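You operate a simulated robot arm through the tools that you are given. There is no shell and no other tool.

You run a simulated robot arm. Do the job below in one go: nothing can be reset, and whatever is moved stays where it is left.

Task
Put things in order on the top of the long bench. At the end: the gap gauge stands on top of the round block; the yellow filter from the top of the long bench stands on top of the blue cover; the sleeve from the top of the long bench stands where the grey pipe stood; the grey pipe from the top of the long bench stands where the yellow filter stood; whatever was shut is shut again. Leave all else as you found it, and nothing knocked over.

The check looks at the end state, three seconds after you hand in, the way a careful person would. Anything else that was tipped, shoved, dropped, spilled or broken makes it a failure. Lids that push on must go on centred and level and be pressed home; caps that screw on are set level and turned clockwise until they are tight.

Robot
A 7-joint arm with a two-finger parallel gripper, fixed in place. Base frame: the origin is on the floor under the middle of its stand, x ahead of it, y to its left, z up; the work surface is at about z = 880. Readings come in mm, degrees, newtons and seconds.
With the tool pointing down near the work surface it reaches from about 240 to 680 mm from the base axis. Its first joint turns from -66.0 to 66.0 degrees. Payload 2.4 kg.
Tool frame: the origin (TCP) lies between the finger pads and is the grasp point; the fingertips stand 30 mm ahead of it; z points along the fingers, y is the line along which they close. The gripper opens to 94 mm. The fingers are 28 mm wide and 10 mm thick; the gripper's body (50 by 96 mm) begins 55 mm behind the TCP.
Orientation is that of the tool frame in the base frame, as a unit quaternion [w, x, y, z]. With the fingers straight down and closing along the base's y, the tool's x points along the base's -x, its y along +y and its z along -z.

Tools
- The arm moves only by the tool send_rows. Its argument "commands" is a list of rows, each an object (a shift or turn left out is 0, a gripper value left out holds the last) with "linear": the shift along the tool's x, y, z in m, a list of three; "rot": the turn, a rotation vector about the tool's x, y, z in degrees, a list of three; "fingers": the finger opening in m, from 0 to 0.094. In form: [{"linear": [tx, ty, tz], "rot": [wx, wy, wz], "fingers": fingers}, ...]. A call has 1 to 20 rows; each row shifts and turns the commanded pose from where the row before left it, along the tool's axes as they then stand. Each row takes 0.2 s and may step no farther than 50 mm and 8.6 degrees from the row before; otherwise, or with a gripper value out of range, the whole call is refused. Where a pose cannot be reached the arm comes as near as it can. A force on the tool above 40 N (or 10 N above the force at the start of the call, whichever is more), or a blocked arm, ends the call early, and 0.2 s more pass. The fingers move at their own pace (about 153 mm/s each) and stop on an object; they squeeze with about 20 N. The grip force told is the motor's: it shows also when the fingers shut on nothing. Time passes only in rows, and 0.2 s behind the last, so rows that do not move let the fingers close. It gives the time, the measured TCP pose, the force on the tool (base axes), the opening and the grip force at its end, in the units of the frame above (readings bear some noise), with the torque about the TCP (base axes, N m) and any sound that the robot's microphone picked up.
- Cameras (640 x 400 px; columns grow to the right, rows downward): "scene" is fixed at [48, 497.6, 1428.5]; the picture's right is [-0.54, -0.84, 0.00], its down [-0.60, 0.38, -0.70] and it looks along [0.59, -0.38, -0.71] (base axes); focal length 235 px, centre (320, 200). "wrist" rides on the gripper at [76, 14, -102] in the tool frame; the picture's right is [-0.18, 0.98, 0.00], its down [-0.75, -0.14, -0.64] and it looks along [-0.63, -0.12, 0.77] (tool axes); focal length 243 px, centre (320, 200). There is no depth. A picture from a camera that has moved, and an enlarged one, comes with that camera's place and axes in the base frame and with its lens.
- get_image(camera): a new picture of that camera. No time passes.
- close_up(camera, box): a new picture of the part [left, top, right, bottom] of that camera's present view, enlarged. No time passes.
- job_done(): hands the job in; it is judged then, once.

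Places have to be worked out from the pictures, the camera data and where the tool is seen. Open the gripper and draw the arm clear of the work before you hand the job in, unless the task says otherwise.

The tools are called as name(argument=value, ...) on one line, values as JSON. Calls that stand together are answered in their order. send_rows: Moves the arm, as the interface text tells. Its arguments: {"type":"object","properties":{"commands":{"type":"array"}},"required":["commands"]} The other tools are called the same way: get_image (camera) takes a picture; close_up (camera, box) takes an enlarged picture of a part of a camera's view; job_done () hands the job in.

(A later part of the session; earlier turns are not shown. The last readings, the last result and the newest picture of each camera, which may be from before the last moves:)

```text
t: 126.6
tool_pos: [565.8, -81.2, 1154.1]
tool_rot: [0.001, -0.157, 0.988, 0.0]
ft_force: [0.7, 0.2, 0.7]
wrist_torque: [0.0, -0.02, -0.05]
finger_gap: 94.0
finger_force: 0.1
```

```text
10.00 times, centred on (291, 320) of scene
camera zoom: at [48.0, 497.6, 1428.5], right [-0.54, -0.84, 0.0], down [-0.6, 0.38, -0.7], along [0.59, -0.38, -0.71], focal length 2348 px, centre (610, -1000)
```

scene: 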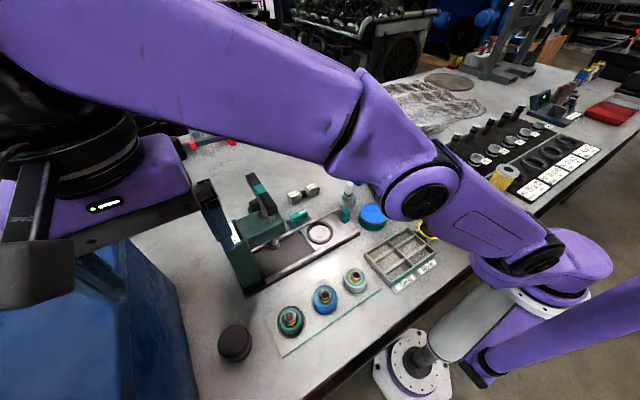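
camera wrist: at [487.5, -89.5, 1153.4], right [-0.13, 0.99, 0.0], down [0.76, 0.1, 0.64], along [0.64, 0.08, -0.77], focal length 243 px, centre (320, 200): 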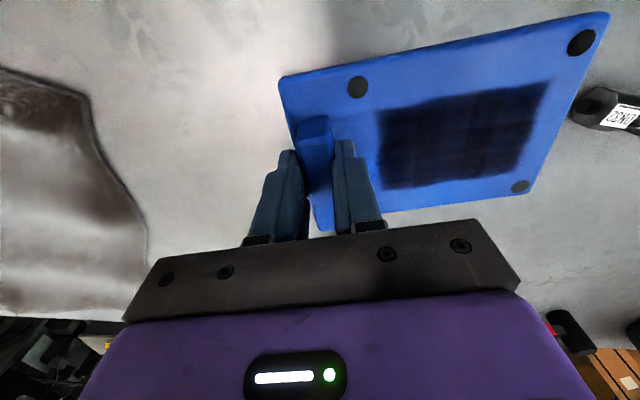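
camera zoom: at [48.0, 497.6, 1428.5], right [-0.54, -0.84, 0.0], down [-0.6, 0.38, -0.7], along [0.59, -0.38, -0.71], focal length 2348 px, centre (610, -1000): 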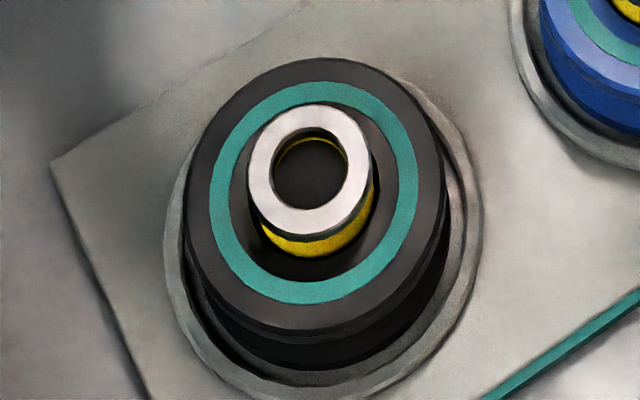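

The DN piece is a cap adapter and the others are caps lying upside down. I now take straight-down views from high up to scan the near part of the bench I've seen least.

send_rows(commands=[{"rot": [0, 0, 8.5]}, {"rot": [0, 0, 8.5]}, {"linear": [0.045, -0.02, -0.005]}, {"linear": [0.045, -0.02, -0.005]}, {"linear": [0.045, -0.02, -0.005]}, {"linear": [0.045, -0.02, -0.005]}, {"linear": [0.04, -0.02, -0.02]}, {"linear": [0, 0, -0.045]}, {"linear": [0, 0, -0.045]}, {"rot": [0, 8.5, 0]}, {"rot": [0, 8.5, 0]}, {"rot": [0, 8.5, 0]}, {"rot": [0, 8.5, 0]}, {"linear": [0, 0, 0]}, {"linear": [0, 0, 0]}])

get_image(camera="wrist")

close_up(camera="wrist", box=[0, 0, 320, 200])

close_up(camera="wrist", box=[320, 0, 640, 200])

```text
t: 129.8
tool_pos: [293.1, -203.4, 1271.3]
tool_rot: [-0.27, -0.009, 0.963, -0.003]
ft_force: [0.0, 0.3, 0.1]
wrist_torque: [-0.01, -0.01, -0.01]
finger_gap: 94.3
finger_force: 0.1
out of reach, approached as far as the arm can: row 12, 13
```

```text
taken
camera wrist: at [280.2, -189.5, 1398.5], right [0.14, 0.99, -0.1], down [0.98, -0.12, 0.16], along [0.14, -0.12, -0.98], focal length 243 px, centre (320, 200)
```

wrist: 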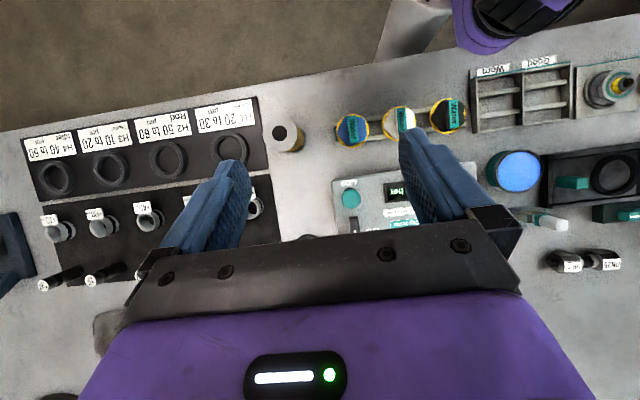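

```text
2.00 times, centred on (160, 100) of wrist
camera zoom: at [280.2, -189.5, 1398.5], right [0.14, 0.99, -0.1], down [0.98, -0.12, 0.16], along [0.14, -0.12, -0.98], focal length 485 px, centre (640, 400)
```

zoom: 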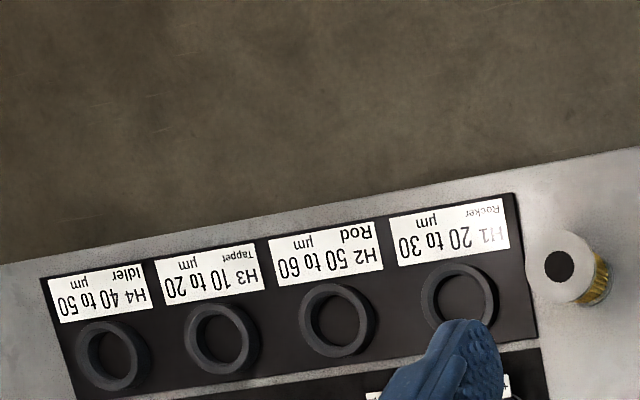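

```text
2.00 times, centred on (480, 100) of wrist
camera zoom: at [280.2, -189.5, 1398.5], right [0.14, 0.99, -0.1], down [0.98, -0.12, 0.16], along [0.14, -0.12, -0.98], focal length 485 px, centre (0, 400)
```

zoom: 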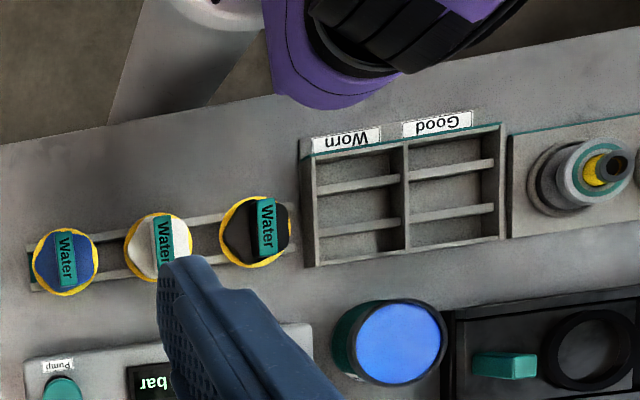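

send_rows(commands=[{"linear": [0, 0.049, 0]}, {"linear": [0, 0.049, 0]}, {"linear": [0, 0.049, 0]}, {"linear": [0, 0.049, 0]}, {"linear": [0, 0.049, 0]}, {"linear": [0, 0.049, 0]}, {"linear": [0, 0.049, 0]}, {"linear": [0, 0.049, 0]}, {"linear": [0, 0.049, 0]}, {"linear": [0, 0.049, 0]}, {"linear": [0, 0, 0]}, {"linear": [0, 0, 0]}])

get_image(camera="wrist")

close_up(camera="wrist", box=[0, 0, 320, 200])

close_up(camera="wrist", box=[320, 0, 640, 200])

```text
t: 132.4
tool_pos: [226.2, 242.6, 1236.1]
tool_rot: [-0.292, -0.008, 0.956, -0.002]
ft_force: [0.5, -0.5, -1.4]
wrist_torque: [0.02, -0.02, 0.03]
finger_gap: 94.1
finger_force: 0.0
out of reach, approached as far as the arm can: row 1, 2, 3, 4, 5, 6, 7
```

```text
taken
camera wrist: at [220.1, 257.1, 1364.7], right [0.14, 0.99, -0.1], down [0.99, -0.12, 0.11], along [0.1, -0.12, -0.99], focal length 243 px, centre (320, 200)
```

wrist: 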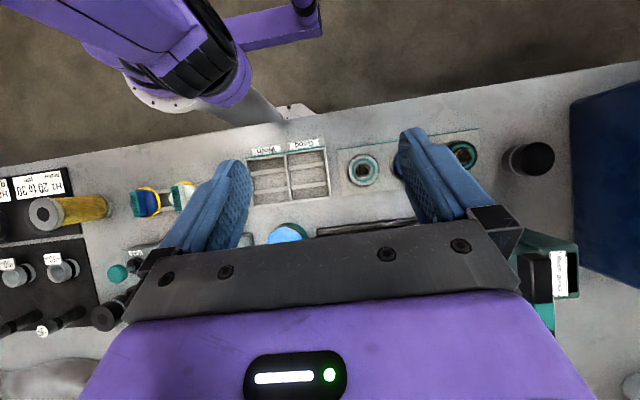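

```text
2.00 times, centred on (160, 100) of wrist
camera zoom: at [220.1, 257.1, 1364.7], right [0.14, 0.99, -0.1], down [0.99, -0.12, 0.11], along [0.1, -0.12, -0.99], focal length 485 px, centre (640, 400)
```

zoom: 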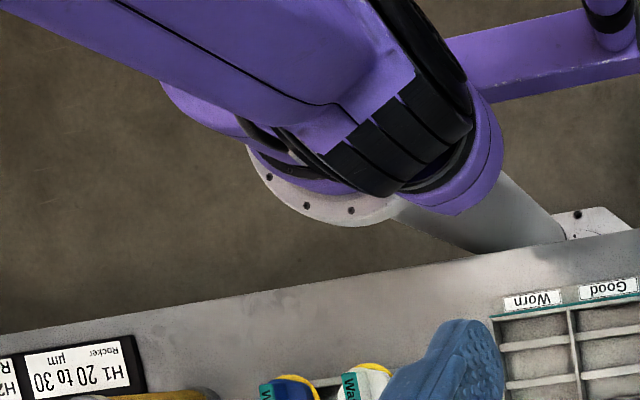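

```text
2.00 times, centred on (480, 100) of wrist
camera zoom: at [220.1, 257.1, 1364.7], right [0.14, 0.99, -0.1], down [0.99, -0.12, 0.11], along [0.1, -0.12, -0.99], focal length 485 px, centre (0, 400)
```

zoom: 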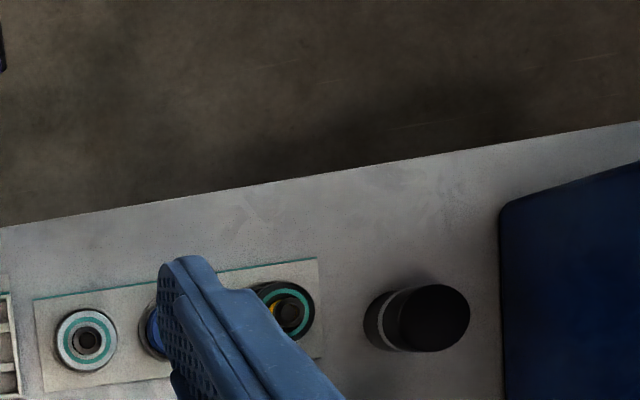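

No pipe is visible anywhere on the reachable bench. I start with the sure parts of the job: the gap gauge first. I level the tool and move above the gauge behind the press.

send_rows(commands=[{"rot": [0, -8.5, 0]}, {"rot": [0, -8.5, 0]}, {"rot": [0, -8.5, 0]}, {"rot": [0, -8.5, 0]}, {"linear": [-0.045, 0, 0]}, {"linear": [-0.045, 0, 0]}, {"linear": [-0.045, 0, 0]}, {"linear": [-0.045, 0, 0]}, {"linear": [-0.045, 0.02, 0]}, {"linear": [-0.03, 0.035, 0]}, {"linear": [-0.01, 0.045, 0]}, {"linear": [0, 0.045, 0]}, {"linear": [0, 0, 0]}, {"linear": [0, 0, 0]}])

get_image(camera="wrist")

close_up(camera="wrist", box=[240, 60, 440, 185])

```text
t: 135.4
tool_pos: [473.0, 371.0, 1231.2]
tool_rot: [-0.001, -0.008, 1.0, 0.0]
ft_force: [-0.6, 0.0, -0.3]
wrist_torque: [-0.02, 0.0, 0.01]
finger_gap: 93.9
finger_force: 0.2
out of reach, approached as far as the arm can: row 12
```

```text
taken
camera wrist: at [397.6, 384.0, 1335.0], right [0.17, 0.99, 0.0], down [0.76, -0.13, 0.64], along [0.63, -0.11, -0.77], focal length 243 px, centre (320, 200)
```

wrist: 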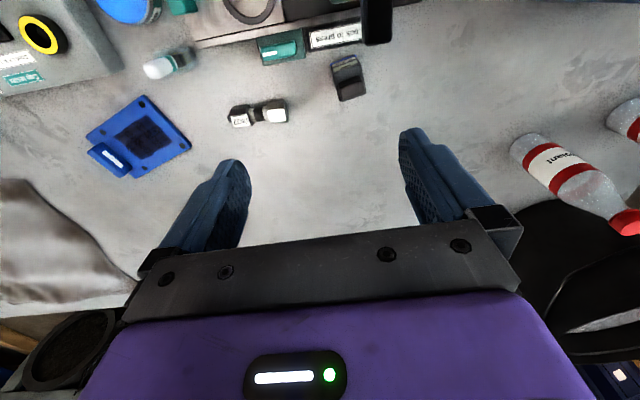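

```text
3.20 times, centred on (340, 122) of wrist
camera zoom: at [397.6, 384.0, 1335.0], right [0.17, 0.99, 0.0], down [0.76, -0.13, 0.64], along [0.63, -0.11, -0.77], focal length 776 px, centre (256, 448)
```

zoom: 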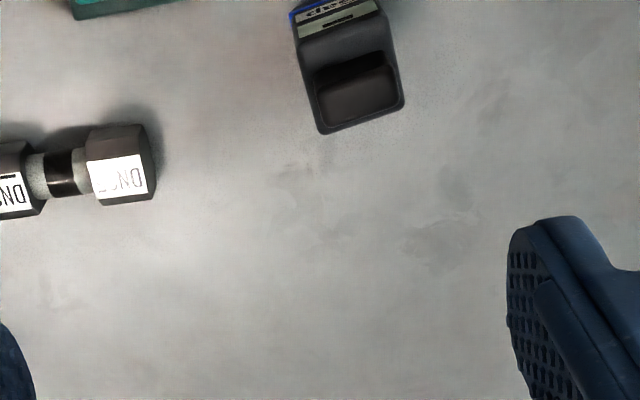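

The gauge's base is about 41 × 49 mm at roughly (501, 418), body top near z 947 with a knob to about 980. To keep the wrist camera away from the press I turn the tool to yaw about −99° so the fingers close along x.

send_rows(commands=[{"rot": [0, 0, -8.5]}, {"rot": [0, 0, -8.5]}, {"rot": [0, 0, -8.5]}, {"rot": [0, 0, -8.5]}, {"rot": [0, 0, -8.5]}, {"rot": [0, 0, -8.5]}, {"rot": [0, 0, -8.5]}, {"rot": [0, 0, -8.5]}, {"rot": [0, 0, -8.5]}, {"rot": [0, 0, -8.5]}, {"rot": [0, 0, -8.5]}, {"rot": [0, 0, -4.5]}, {"linear": [0, 0, 0]}, {"linear": [0, 0, 0]}])

get_image(camera="wrist")

```text
t: 138.4
tool_pos: [472.0, 373.4, 1231.5]
tool_rot: [-0.001, 0.76, -0.649, 0.0]
ft_force: [0.1, 0.2, 0.3]
wrist_torque: [0.02, -0.02, 0.01]
finger_gap: 93.9
finger_force: 0.0
```

```text
taken
camera wrist: at [470.2, 296.4, 1334.7], right [-1.0, 0.03, 0.0], down [0.02, 0.77, 0.64], along [0.02, 0.64, -0.77], focal length 243 px, centre (320, 200)
```

wrist: 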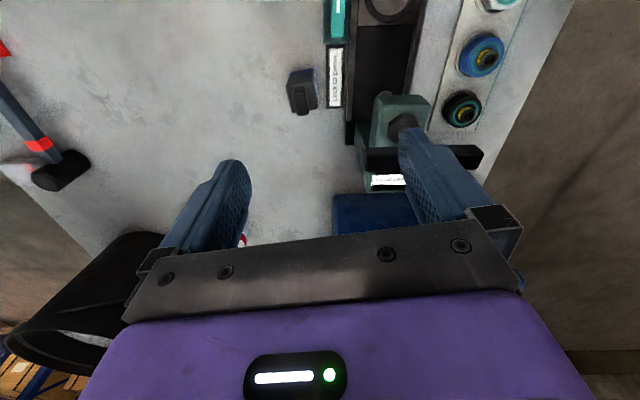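

close_up(camera="wrist", box=[262, 52, 342, 132])

```text
5.00 times, centred on (302, 92) of wrist
camera zoom: at [470.2, 296.4, 1334.7], right [-1.0, 0.03, 0.0], down [0.02, 0.77, 0.64], along [0.02, 0.64, -0.77], focal length 1213 px, centre (410, 740)
```

zoom: 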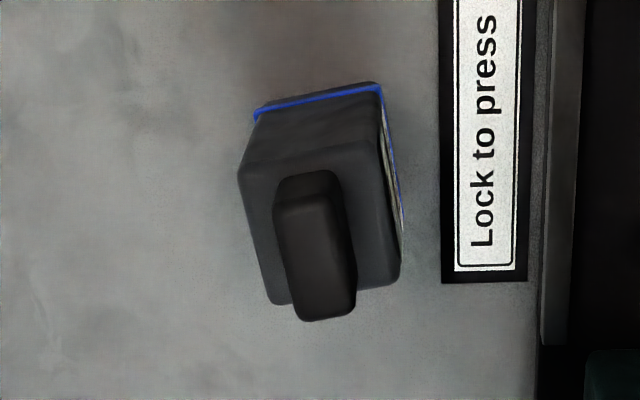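

The gauge's body is 41 × 42 mm, centred at about (500, 412). To keep the wrist clear of the press handle I tilt the tool 20° (leaning toward −y) and approach along the tool axis.

send_rows(commands=[{"rot": [0, -6.7, 0]}, {"rot": [0, -6.7, 0]}, {"rot": [0, -6.7, 0]}, {"linear": [0.0228, -0.0112, 0.0293]}, {"linear": [0.0228, -0.0112, 0.0293], "fingers": 0.066}, {"linear": [0.0228, -0.0112, 0.0293]}, {"linear": [0, 0, 0]}, {"linear": [0, 0, 0]}])

get_image(camera="wrist")

get_image(camera="scene")

```text
t: 140.2
tool_pos: [509.0, 342.5, 1124.2]
tool_rot: [-0.113, 0.749, -0.639, -0.134]
ft_force: [0.1, -0.6, -0.4]
wrist_torque: [0.01, -0.03, 0.01]
finger_gap: 66.0
finger_force: 0.1
```

```text
taken
camera wrist: at [511.9, 235.3, 1195.6], right [-1.0, 0.02, 0.06], down [0.06, 0.5, 0.86], along [-0.02, 0.86, -0.5], focal length 243 px, centre (320, 200)
```

wrist: 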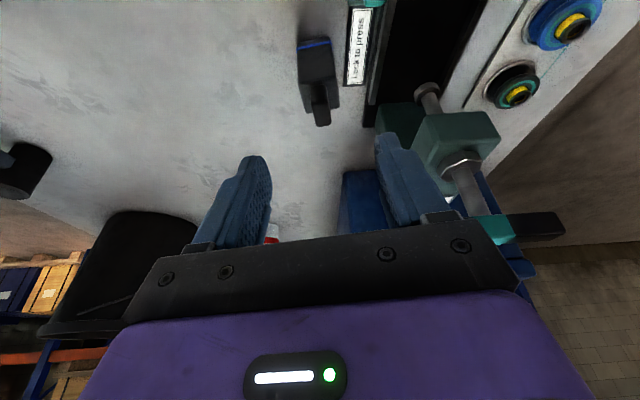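

```text
taken
```

scene: 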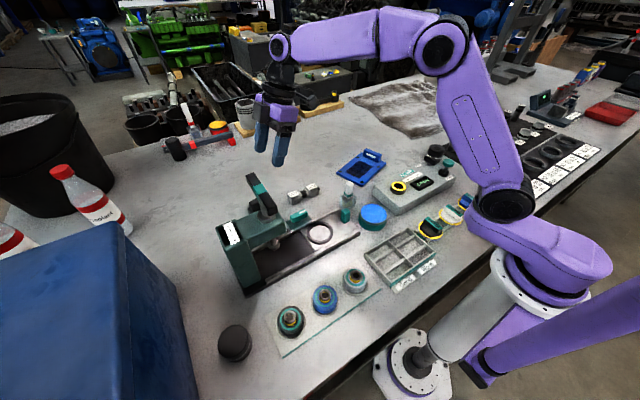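

Alignment looks right. I advance 130 mm along the tool axis and check again.

send_rows(commands=[{"linear": [-0.0006, -0.0005, 0.045]}, {"linear": [-0.0006, -0.0005, 0.045]}, {"linear": [-0.0006, -0.0005, 0.04]}, {"linear": [0, 0, 0]}, {"linear": [0, 0, 0]}])

get_image(camera="wrist")

close_up(camera="scene", box=[220, 130, 340, 230])

```text
t: 141.4
tool_pos: [501.8, 392.6, 1005.4]
tool_rot: [-0.113, 0.749, -0.639, -0.133]
ft_force: [0.6, -0.1, 1.0]
wrist_torque: [-0.01, -0.02, 0.02]
finger_gap: 66.0
finger_force: 0.0
```

```text
taken
camera wrist: at [504.3, 284.9, 1076.5], right [-1.0, 0.02, 0.06], down [0.06, 0.5, 0.86], along [-0.02, 0.86, -0.5], focal length 243 px, centre (320, 200)
```

wrist: 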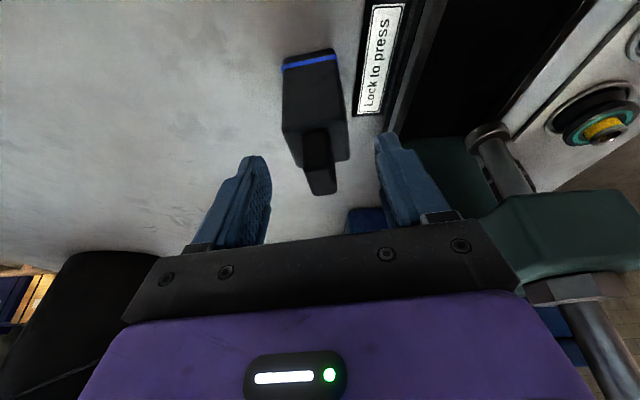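

```text
4.00 times, centred on (280, 180) of scene
camera zoom: at [48.0, 497.6, 1428.5], right [-0.54, -0.84, 0.0], down [-0.6, 0.38, -0.7], along [0.59, -0.38, -0.71], focal length 939 px, centre (480, 280)
```

zoom: 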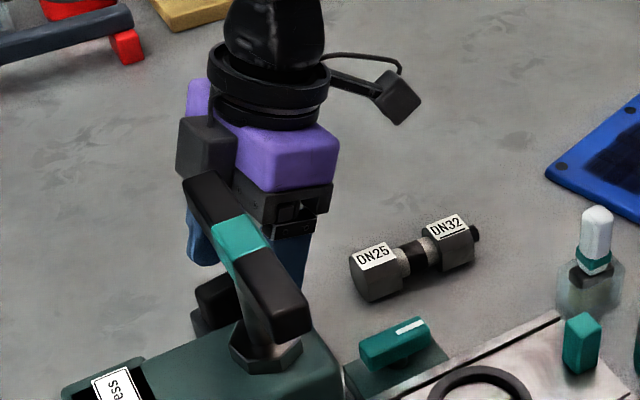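

send_rows(commands=[{"linear": [0.001, -0.0005, 0.035]}, {"linear": [0.001, -0.0005, 0.033]}, {"linear": [0, 0, 0]}, {"linear": [0, 0, 0]}])

get_image(camera="wrist")

close_up(camera="scene", box=[220, 130, 340, 230])

```text
t: 142.4
tool_pos: [500.0, 412.9, 939.6]
tool_rot: [-0.115, 0.748, -0.64, -0.134]
ft_force: [-1.7, -2.8, 9.1]
wrist_torque: [0.0, -0.11, -0.02]
finger_gap: 65.7
finger_force: 0.1
```

```text
taken
camera wrist: at [502.2, 306.7, 1011.4], right [-1.0, 0.02, 0.06], down [0.06, 0.5, 0.86], along [-0.02, 0.86, -0.5], focal length 243 px, centre (320, 200)
```

wrist: 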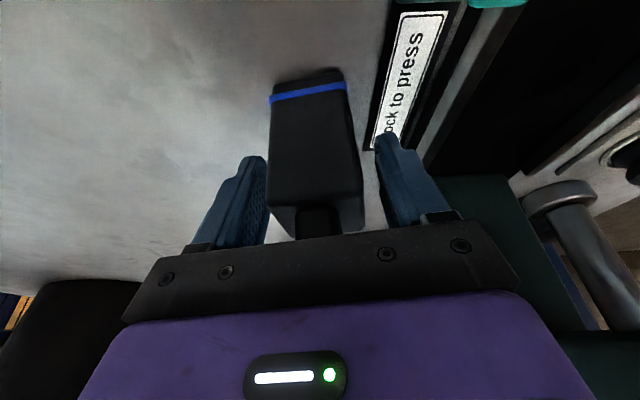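

```text
4.00 times, centred on (280, 180) of scene
camera zoom: at [47.8, 497.4, 1428.6], right [-0.54, -0.84, 0.0], down [-0.6, 0.38, -0.7], along [0.59, -0.38, -0.71], focal length 939 px, centre (480, 280)
```

zoom: 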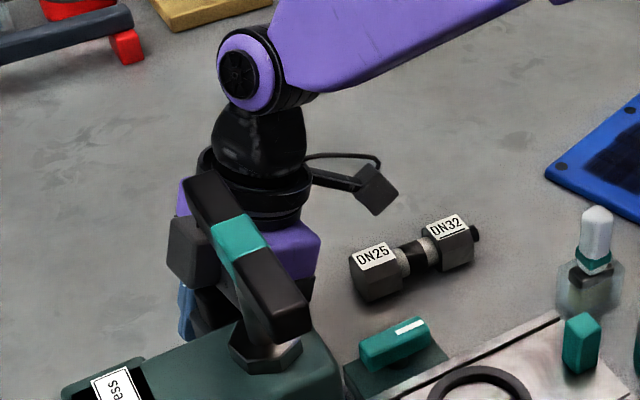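

There is about 9 N pushing back along the tool axis – the palm touches the knob. I back off 8 mm before closing.

send_rows(commands=[{"linear": [0, 0, -0.004]}, {"linear": [0, 0, -0.004]}, {"linear": [0, 0, 0]}])

send_rows(commands=[{"fingers": 0.05}, {"fingers": 0.035}, {"fingers": 0.03}, {"fingers": 0.03}])

get_image(camera="wrist")

```text
t: 143.2
tool_pos: [502.6, 410.5, 947.6]
tool_rot: [-0.113, 0.749, -0.639, -0.133]
ft_force: [-0.1, 0.2, 0.1]
wrist_torque: [0.02, 0.01, -0.02]
finger_gap: 66.2
finger_force: 0.0
```

```text
t: 144.2
tool_pos: [502.2, 410.3, 946.5]
tool_rot: [-0.114, 0.749, -0.64, -0.132]
ft_force: [-0.6, 0.9, -0.1]
wrist_torque: [-0.08, -0.07, -0.02]
finger_gap: 46.5
finger_force: 20.0
```

```text
taken
camera wrist: at [504.6, 303.1, 1018.0], right [-1.0, 0.02, 0.06], down [0.06, 0.5, 0.86], along [-0.02, 0.86, -0.5], focal length 243 px, centre (320, 200)
```

wrist: 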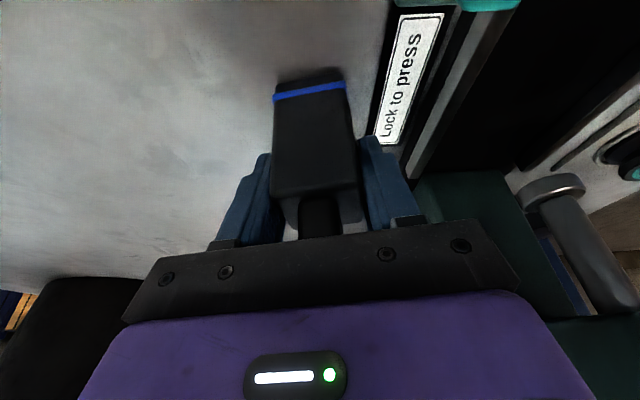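

Held (46.5 mm). I retreat along the approach path, lifting the gauge.

send_rows(commands=[{"linear": [-0.0034, 0, -0.0094]}, {"linear": [0, 0, -0.02]}, {"linear": [0, 0, -0.04]}, {"linear": [0, 0, -0.045]}, {"linear": [0, 0, -0.045]}, {"linear": [0, 0, -0.045]}, {"linear": [0, 0, 0]}])

get_image(camera="scene")

close_up(camera="scene", box=[220, 110, 340, 210])

```text
t: 145.8
tool_pos: [511.5, 342.7, 1141.1]
tool_rot: [-0.113, 0.749, -0.64, -0.133]
ft_force: [1.4, -0.4, -2.9]
wrist_torque: [-0.02, 0.0, 0.04]
finger_gap: 46.5
finger_force: 20.1
```

```text
taken
```

scene: 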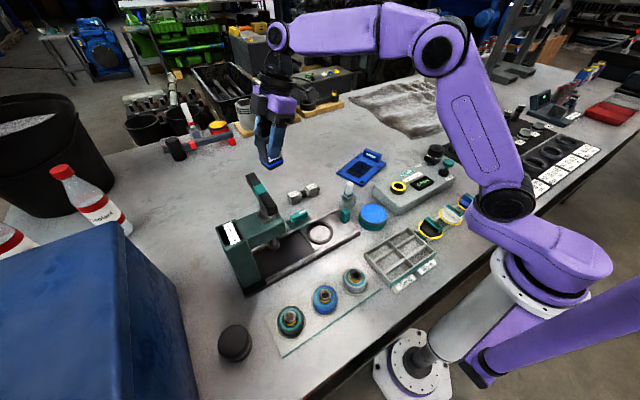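

```text
4.00 times, centred on (280, 160) of scene
camera zoom: at [48.0, 497.6, 1428.5], right [-0.54, -0.84, 0.0], down [-0.6, 0.38, -0.7], along [0.59, -0.38, -0.71], focal length 939 px, centre (480, 360)
```

zoom: 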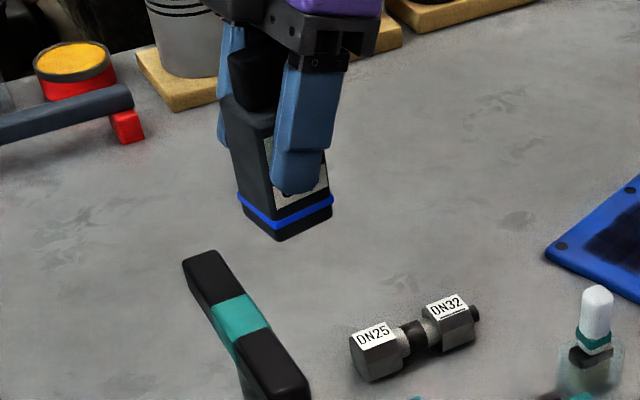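

The gauge is up and nothing was beneath it. I carry it around the front of the press toward the round block, staying clear of the handle.

send_rows(commands=[{"linear": [0.0113, 0.0388, -0.006]}, {"linear": [0.0113, 0.0388, -0.006]}, {"linear": [0.0113, 0.0388, -0.006]}, {"linear": [0.0113, 0.0388, -0.006]}, {"linear": [0.0113, 0.0388, -0.006]}, {"linear": [-0.0319, 0.0244, 0.0223]}, {"linear": [-0.0319, 0.0244, 0.0223]}, {"linear": [-0.0319, 0.0244, 0.0223]}, {"linear": [0, 0, 0]}, {"linear": [0, 0, 0]}])

get_image(camera="scene")

get_image(camera="wrist")

```text
t: 148.0
tool_pos: [244.3, 350.2, 1121.6]
tool_rot: [-0.114, 0.748, -0.64, -0.132]
ft_force: [0.4, -0.3, -3.7]
wrist_torque: [0.0, 0.02, 0.02]
finger_gap: 46.2
finger_force: 19.8
```

```text
taken
```

scene: 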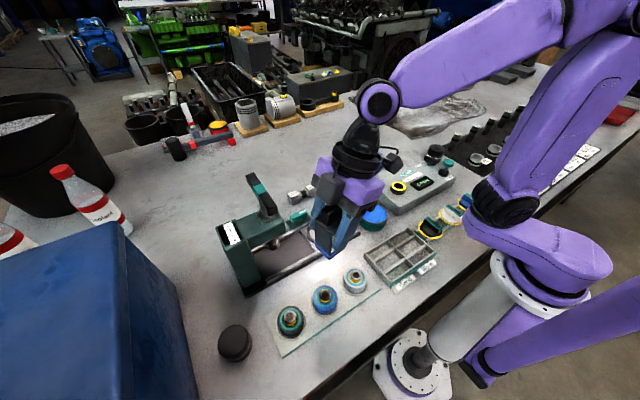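

```text
taken
camera wrist: at [247.0, 243.0, 1192.4], right [-1.0, 0.02, 0.06], down [0.06, 0.5, 0.86], along [-0.02, 0.86, -0.5], focal length 243 px, centre (320, 200)
```

wrist: 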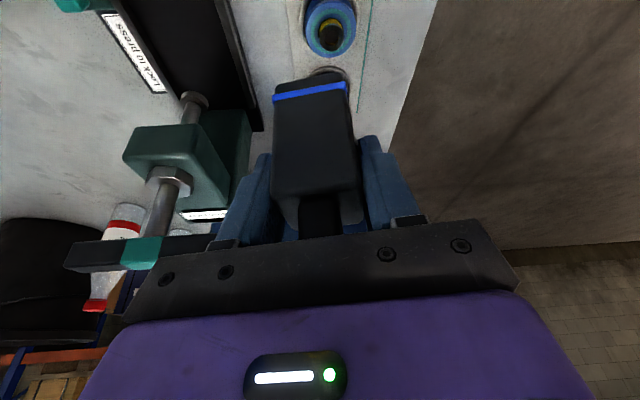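

send_rows(commands=[{"linear": [-0.0358, -0.0058, 0.0272]}, {"linear": [-0.0358, -0.0058, 0.0272]}, {"linear": [-0.0358, -0.0058, 0.0272]}, {"linear": [0, 0, 0]}, {"linear": [0, 0, 0]}])

get_image(camera="scene")

get_image(camera="wrist")

```text
t: 149.2
tool_pos: [239.0, 476.4, 1079.8]
tool_rot: [-0.114, 0.749, -0.64, -0.132]
ft_force: [0.1, 0.4, -3.4]
wrist_torque: [0.02, 0.01, 0.01]
finger_gap: 46.2
finger_force: 20.5
```

```text
taken
```

scene: 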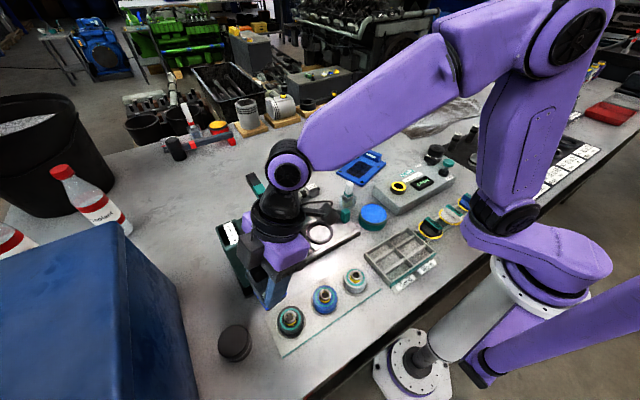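

```text
taken
camera wrist: at [241.9, 370.3, 1150.6], right [-1.0, 0.02, 0.06], down [0.06, 0.5, 0.86], along [-0.02, 0.86, -0.5], focal length 243 px, centre (320, 200)
```

wrist: 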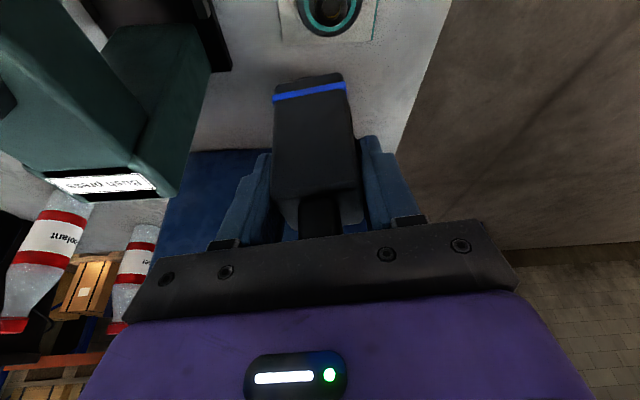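

send_rows(commands=[{"linear": [-0.0241, -0.0043, 0.0229]}, {"linear": [-0.0241, -0.0043, 0.0229]}, {"linear": [-0.0241, -0.0043, 0.0229]}, {"linear": [0, 0, 0]}, {"linear": [0, 0, 0]}])

get_image(camera="scene")

get_image(camera="wrist")

close_up(camera="scene", box=[180, 280, 300, 380])

```text
t: 150.4
tool_pos: [240.3, 571.9, 1039.8]
tool_rot: [-0.114, 0.749, -0.639, -0.133]
ft_force: [-0.7, -1.2, -3.2]
wrist_torque: [-0.02, 0.0, 0.02]
finger_gap: 46.3
finger_force: 20.0
```

```text
taken
```

scene: 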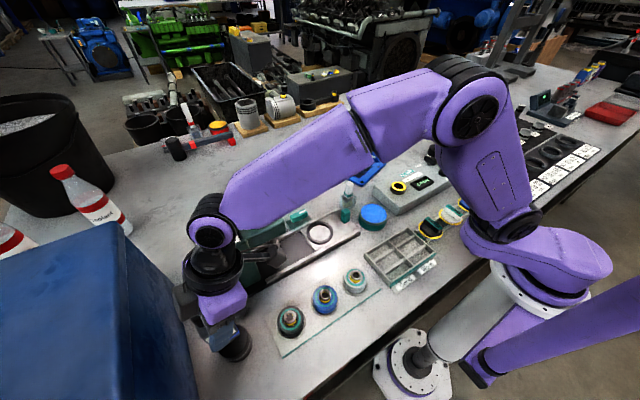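

```text
taken
camera wrist: at [243.2, 464.6, 1110.8], right [-1.0, 0.02, 0.06], down [0.06, 0.5, 0.86], along [-0.02, 0.86, -0.5], focal length 243 px, centre (320, 200)
```

wrist: 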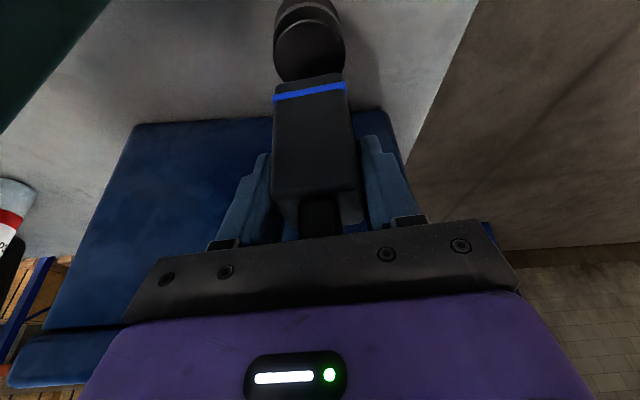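

```text
4.00 times, centred on (240, 330) of scene
camera zoom: at [48.0, 497.6, 1428.5], right [-0.54, -0.84, 0.0], down [-0.6, 0.38, -0.7], along [0.59, -0.38, -0.71], focal length 939 px, centre (640, -320)
```

zoom: 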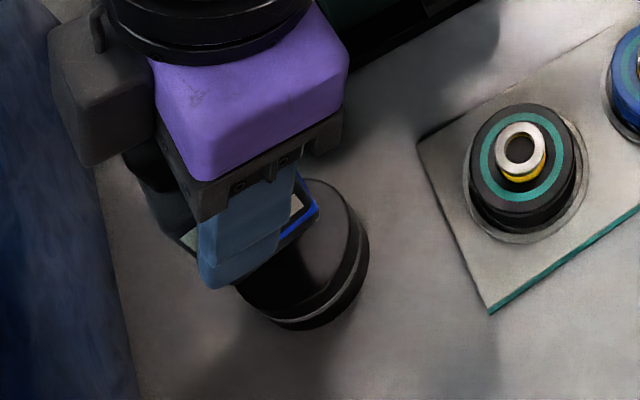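

close_up(camera="wrist", box=[240, 0, 400, 110])

```text
3.64 times, centred on (320, 55) of wrist
camera zoom: at [243.2, 464.6, 1110.8], right [-1.0, 0.02, 0.06], down [0.06, 0.5, 0.86], along [-0.02, 0.86, -0.5], focal length 882 px, centre (320, 727)
```

zoom: 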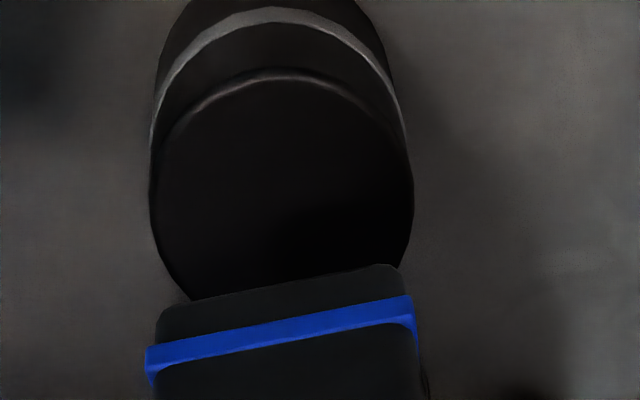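

Relative to the block the gauge sits about 6 mm too far in +y. I correct that while lowering to just above the block's top.

send_rows(commands=[{"linear": [0.0094, 0.0002, 0.0169]}, {"linear": [0.0094, 0.0002, 0.0169]}, {"linear": [0, 0, 0]}, {"linear": [0, 0, 0]}])

close_up(camera="wrist", box=[240, 0, 400, 110])

close_up(camera="scene", box=[190, 300, 280, 370])

```text
t: 151.4
tool_pos: [240.1, 567.3, 999.6]
tool_rot: [-0.114, 0.749, -0.639, -0.133]
ft_force: [-0.2, 0.6, -4.5]
wrist_torque: [0.0, -0.02, -0.02]
finger_gap: 46.3
finger_force: 20.2
```

```text
3.64 times, centred on (320, 55) of wrist
camera zoom: at [243.1, 459.6, 1071.4], right [-1.0, 0.02, 0.06], down [0.06, 0.5, 0.86], along [-0.02, 0.86, -0.5], focal length 882 px, centre (320, 727)
```

zoom: 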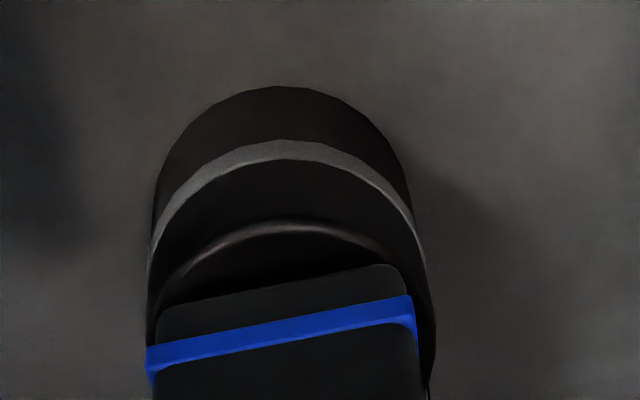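

```text
5.71 times, centred on (235, 335) of scene
camera zoom: at [48.0, 497.6, 1428.5], right [-0.54, -0.84, 0.0], down [-0.6, 0.38, -0.7], along [0.59, -0.38, -0.71], focal length 1342 px, centre (806, -571)
```

zoom: 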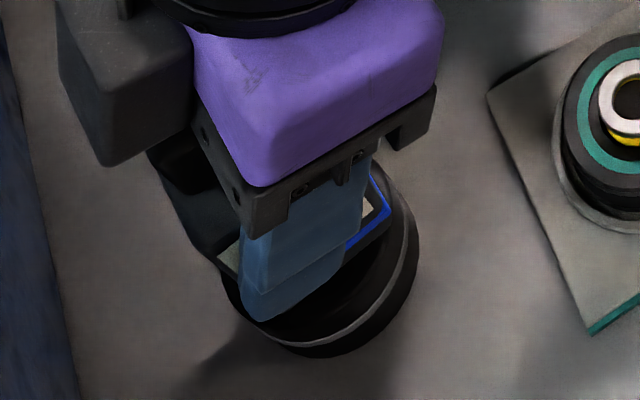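

send_rows(commands=[{"linear": [0.0031, -0.0015, -0.0011]}, {"linear": [0.0003, 0, 0.0009]}, {"linear": [0.0003, 0, 0.0009]}, {"linear": [0, 0, 0]}])

send_rows(commands=[{"linear": [0.0003, 0, 0.0009]}, {"linear": [0, 0, 0]}])

send_rows(commands=[{"linear": [0.0003, 0, 0.0009]}, {"linear": [0, 0, 0]}])

```text
t: 152.4
tool_pos: [240.3, 562.8, 1000.0]
tool_rot: [-0.114, 0.749, -0.639, -0.133]
ft_force: [-0.8, -0.1, -2.5]
wrist_torque: [-0.03, -0.01, -0.02]
finger_gap: 46.3
finger_force: 20.2
```

```text
t: 153.0
tool_pos: [239.2, 563.7, 999.1]
tool_rot: [-0.113, 0.749, -0.639, -0.134]
ft_force: [-0.6, -1.5, -3.4]
wrist_torque: [0.02, -0.03, 0.03]
finger_gap: 46.3
finger_force: 20.2
```

```text
t: 153.6
tool_pos: [240.5, 564.1, 998.5]
tool_rot: [-0.114, 0.748, -0.64, -0.134]
ft_force: [0.2, 0.2, -3.0]
wrist_torque: [0.01, 0.0, -0.01]
finger_gap: 46.5
finger_force: 19.5
```

send_rows(commands=[{"linear": [0.0003, 0, 0.0009]}, {"linear": [0, 0, 0]}])

send_rows(commands=[{"linear": [0.0003, 0, 0.0009]}, {"linear": [0, 0, 0]}])

close_up(camera="wrist", box=[240, 0, 400, 110])

```text
t: 154.2
tool_pos: [241.3, 565.2, 996.7]
tool_rot: [-0.113, 0.749, -0.639, -0.133]
ft_force: [0.3, 0.5, -2.7]
wrist_torque: [-0.01, -0.01, 0.02]
finger_gap: 46.4
finger_force: 19.9
```

```text
t: 154.8
tool_pos: [241.0, 563.8, 995.5]
tool_rot: [-0.114, 0.749, -0.64, -0.133]
ft_force: [-0.6, 0.1, -3.1]
wrist_torque: [-0.01, -0.01, -0.02]
finger_gap: 46.1
finger_force: 20.4
```

```text
3.64 times, centred on (320, 55) of wrist
camera zoom: at [242.6, 456.7, 1067.0], right [-1.0, 0.02, 0.06], down [0.06, 0.5, 0.86], along [-0.02, 0.86, -0.5], focal length 882 px, centre (320, 727)
```

zoom: 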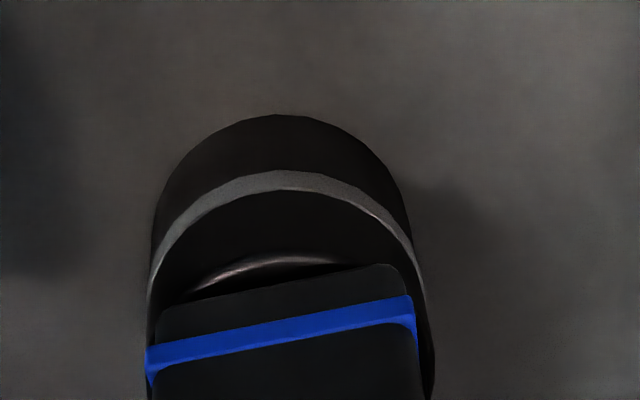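

Well centred now. I keep lowering in 1 mm steps until the force shows contact.

send_rows(commands=[{"linear": [0.0003, 0, 0.0009]}, {"linear": [0, 0, 0]}])

send_rows(commands=[{"linear": [0.0003, 0, 0.0009]}, {"linear": [0, 0, 0]}])

send_rows(commands=[{"linear": [0.0003, 0, 0.0009]}, {"linear": [0, 0, 0]}])

```text
t: 155.4
tool_pos: [239.8, 563.8, 994.9]
tool_rot: [-0.113, 0.749, -0.639, -0.134]
ft_force: [-0.5, 0.4, -4.2]
wrist_torque: [0.0, 0.0, 0.02]
finger_gap: 46.2
finger_force: 19.8
```

```text
t: 156.0
tool_pos: [239.6, 564.1, 993.2]
tool_rot: [-0.114, 0.748, -0.64, -0.133]
ft_force: [-0.3, -0.3, -3.1]
wrist_torque: [0.0, 0.01, -0.02]
finger_gap: 46.2
finger_force: 19.8
```

```text
t: 156.6
tool_pos: [241.1, 563.5, 992.1]
tool_rot: [-0.113, 0.749, -0.639, -0.133]
ft_force: [0.2, 0.4, -3.3]
wrist_torque: [0.0, -0.04, -0.01]
finger_gap: 46.3
finger_force: 20.2
```

send_rows(commands=[{"linear": [0.0003, 0, 0.0009]}, {"linear": [0, 0, 0]}])

send_rows(commands=[{"linear": [0.0003, 0, 0.0009]}, {"linear": [0, 0, 0]}])

send_rows(commands=[{"linear": [0.0003, 0, 0.0009]}, {"linear": [0, 0, 0]}])

close_up(camera="wrist", box=[240, 0, 400, 110])

```text
t: 157.2
tool_pos: [242.1, 564.0, 992.1]
tool_rot: [-0.113, 0.749, -0.639, -0.132]
ft_force: [-0.2, -0.9, -1.3]
wrist_torque: [-0.08, -0.06, -0.02]
finger_gap: 46.3
finger_force: 20.1
```

```text
t: 157.8
tool_pos: [241.0, 565.4, 992.3]
tool_rot: [-0.114, 0.749, -0.639, -0.133]
ft_force: [-1.8, -3.9, 10.3]
wrist_torque: [-0.44, 0.11, -0.04]
finger_gap: 46.5
finger_force: 20.3
```

```text
t: 158.4
tool_pos: [241.2, 564.1, 992.1]
tool_rot: [-0.115, 0.749, -0.639, -0.133]
ft_force: [-2.3, -6.8, 17.8]
wrist_torque: [-0.03, 0.04, 0.02]
finger_gap: 46.5
finger_force: 19.9
```

```text
3.64 times, centred on (320, 55) of wrist
camera zoom: at [243.3, 457.1, 1061.8], right [-1.0, 0.02, 0.06], down [0.06, 0.5, 0.86], along [-0.02, 0.87, -0.5], focal length 882 px, centre (320, 727)
```

zoom: 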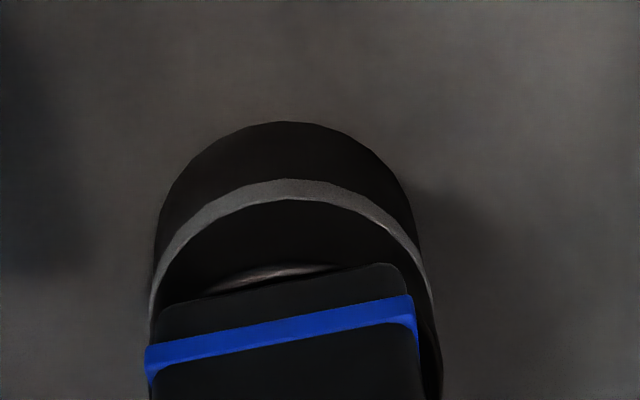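

Contact is firm. I ease off 1.5 mm of command and open the fingers.

send_rows(commands=[{"linear": [-0.0005, 0, -0.0014]}, {"linear": [0, 0, 0]}, {"fingers": 0.052}, {"fingers": 0.062}, {"fingers": 0.066}, {"linear": [0, 0, 0]}])

close_up(camera="scene", box=[190, 290, 290, 370])

get_image(camera="wrist")

```text
t: 159.8
tool_pos: [239.9, 563.9, 992.2]
tool_rot: [-0.113, 0.748, -0.64, -0.132]
ft_force: [0.8, -0.5, 0.4]
wrist_torque: [0.02, -0.01, -0.02]
finger_gap: 66.0
finger_force: 0.1
```

```text
5.00 times, centred on (240, 330) of scene
camera zoom: at [48.0, 497.6, 1428.5], right [-0.54, -0.84, 0.0], down [-0.6, 0.38, -0.7], along [0.59, -0.38, -0.71], focal length 1174 px, centre (720, -450)
```

zoom: 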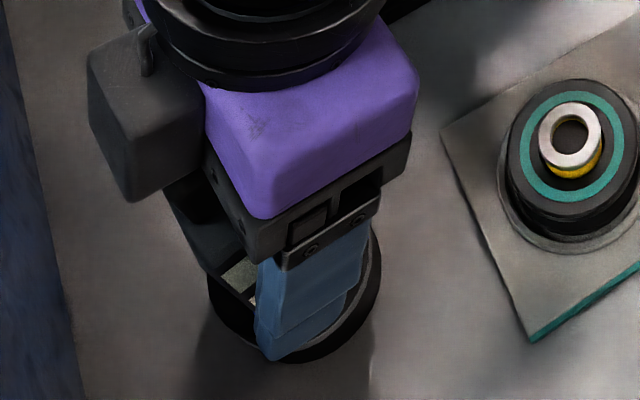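

```text
taken
camera wrist: at [242.6, 456.8, 1062.3], right [-1.0, 0.02, 0.06], down [0.06, 0.5, 0.86], along [-0.02, 0.86, -0.5], focal length 243 px, centre (320, 200)
```

wrist: 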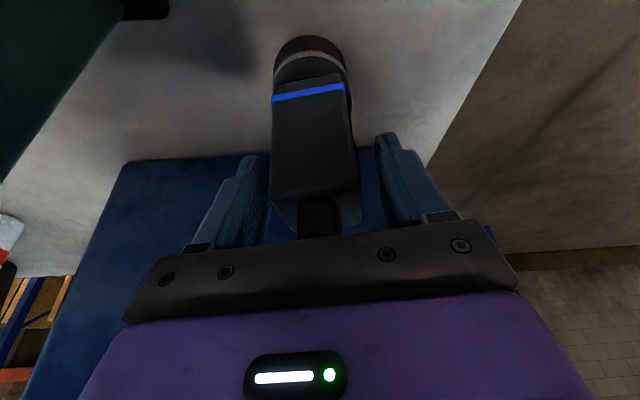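

Released; the gauge stands. I retreat along the tool axis.

send_rows(commands=[{"linear": [0, 0, -0.02]}, {"linear": [0, 0, -0.03]}, {"linear": [0, 0, -0.04]}, {"linear": [0, 0, -0.045]}, {"linear": [0, 0, -0.045]}, {"linear": [0, 0, 0]}, {"linear": [0, 0, 0]}])

get_image(camera="wrist")

close_up(camera="wrist", box=[260, 20, 400, 150])

close_up(camera="scene", box=[190, 280, 290, 370])

```text
t: 161.4
tool_pos: [247.9, 502.0, 1159.3]
tool_rot: [-0.114, 0.749, -0.639, -0.133]
ft_force: [0.0, 0.9, -0.9]
wrist_torque: [-0.03, 0.01, -0.04]
finger_gap: 65.9
finger_force: 0.1
```

```text
taken
camera wrist: at [250.5, 395.5, 1231.1], right [-1.0, 0.02, 0.06], down [0.06, 0.5, 0.86], along [-0.02, 0.86, -0.5], focal length 243 px, centre (320, 200)
```

wrist: 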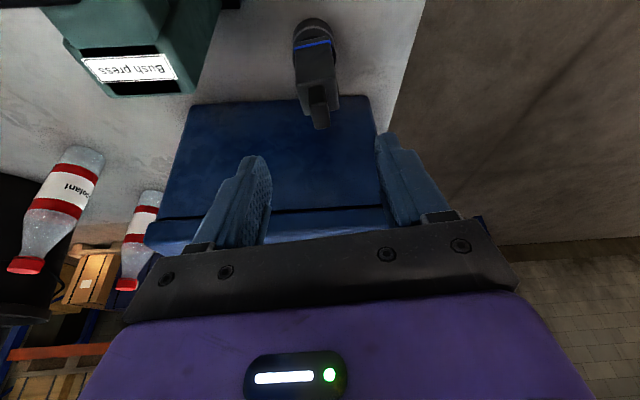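

```text
3.08 times, centred on (330, 85) of wrist
camera zoom: at [250.5, 395.5, 1231.1], right [-1.0, 0.02, 0.06], down [0.06, 0.5, 0.86], along [-0.02, 0.86, -0.5], focal length 746 px, centre (289, 554)
```

zoom: 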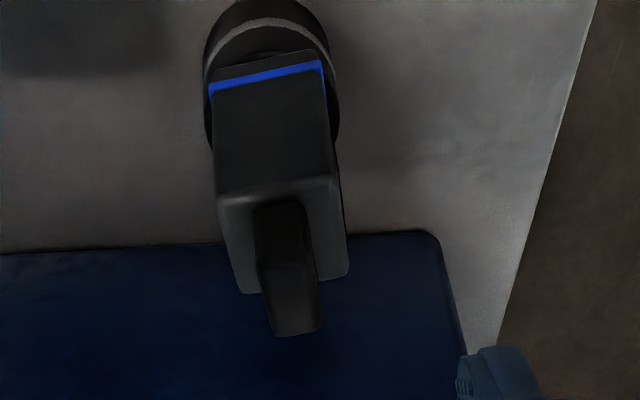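

```text
4.44 times, centred on (240, 325) of scene
camera zoom: at [48.0, 497.5, 1428.5], right [-0.54, -0.84, 0.0], down [-0.6, 0.38, -0.7], along [0.59, -0.38, -0.71], focal length 1044 px, centre (676, -356)
```

zoom: 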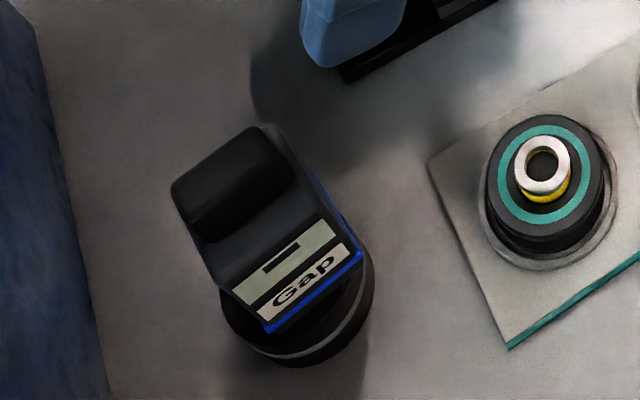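

The gap gauge now stands centred on the round block. Before going on I make a last systematic straight-down search of the middle band of the bench for the pipe.

send_rows(commands=[{"linear": [0.0137, 0, 0.0376]}, {"linear": [0.04, -0.02, 0.01]}, {"linear": [0.04, -0.02, 0]}, {"linear": [0.04, -0.02, 0]}, {"linear": [0.04, -0.02, 0]}, {"rot": [0, 6.7, 0]}, {"rot": [0, 6.7, 0]}, {"rot": [0, 6.7, 0]}, {"linear": [0, 0, -0.03]}, {"linear": [0, 0, 0]}])

get_image(camera="scene")

```text
t: 162.2
tool_pos: [288.9, 454.8, 1095.0]
tool_rot: [-0.126, 0.756, -0.627, -0.139]
ft_force: [-1.0, 9.1, 1.4]
wrist_torque: [-0.37, -0.04, 0.36]
finger_gap: 66.6
finger_force: 0.3
stopped in row 4: the force on the tool passed its limit at 63 N (the readings are from after the stop); the commanded pose is now the measured one
```

```text
taken
```

scene: 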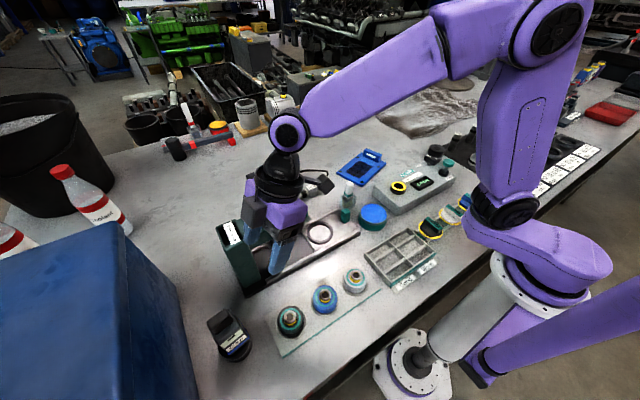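

The hand touched the press (my move went the wrong way and stopped at the force limit). I look at what it touches before backing off.

close_up(camera="scene", box=[210, 130, 350, 300])

get_image(camera="wrist")

close_up(camera="scene", box=[180, 290, 280, 380])

```text
2.35 times, centred on (280, 215) of scene
camera zoom: at [47.9, 497.8, 1428.4], right [-0.54, -0.84, 0.0], down [-0.6, 0.38, -0.7], along [0.59, -0.38, -0.71], focal length 552 px, centre (414, 165)
```

zoom: 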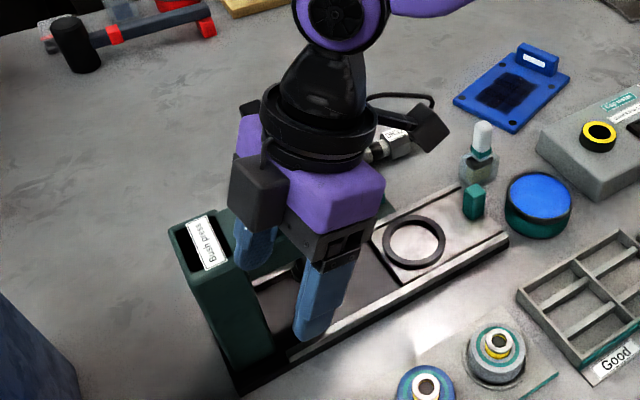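

```text
taken
camera wrist: at [292.4, 345.2, 1161.8], right [-1.0, -0.01, 0.05], down [0.04, 0.48, 0.88], along [-0.03, 0.88, -0.48], focal length 243 px, centre (320, 200)
```

wrist: 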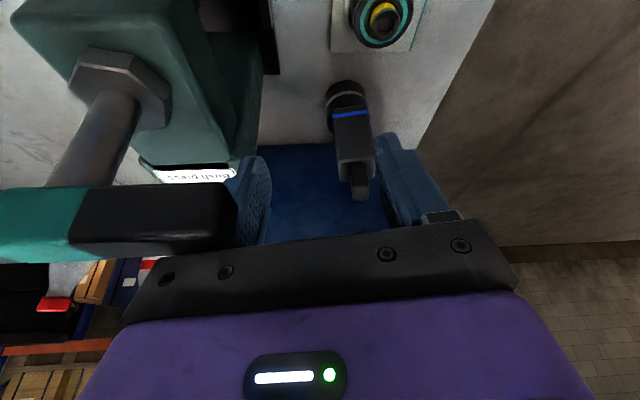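

```text
4.44 times, centred on (230, 335) of scene
camera zoom: at [47.9, 497.8, 1428.4], right [-0.54, -0.84, 0.0], down [-0.6, 0.38, -0.7], along [0.59, -0.38, -0.71], focal length 1044 px, centre (720, -400)
```

zoom: 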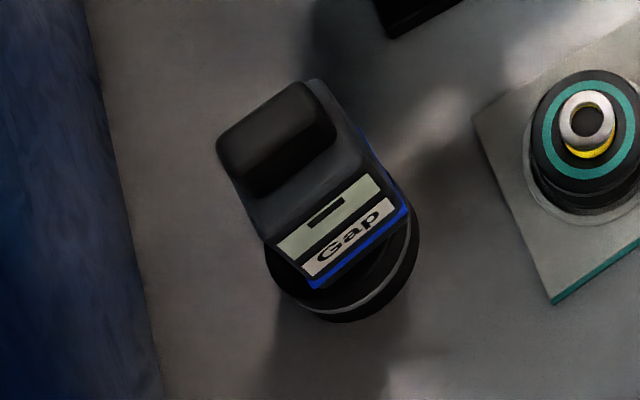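

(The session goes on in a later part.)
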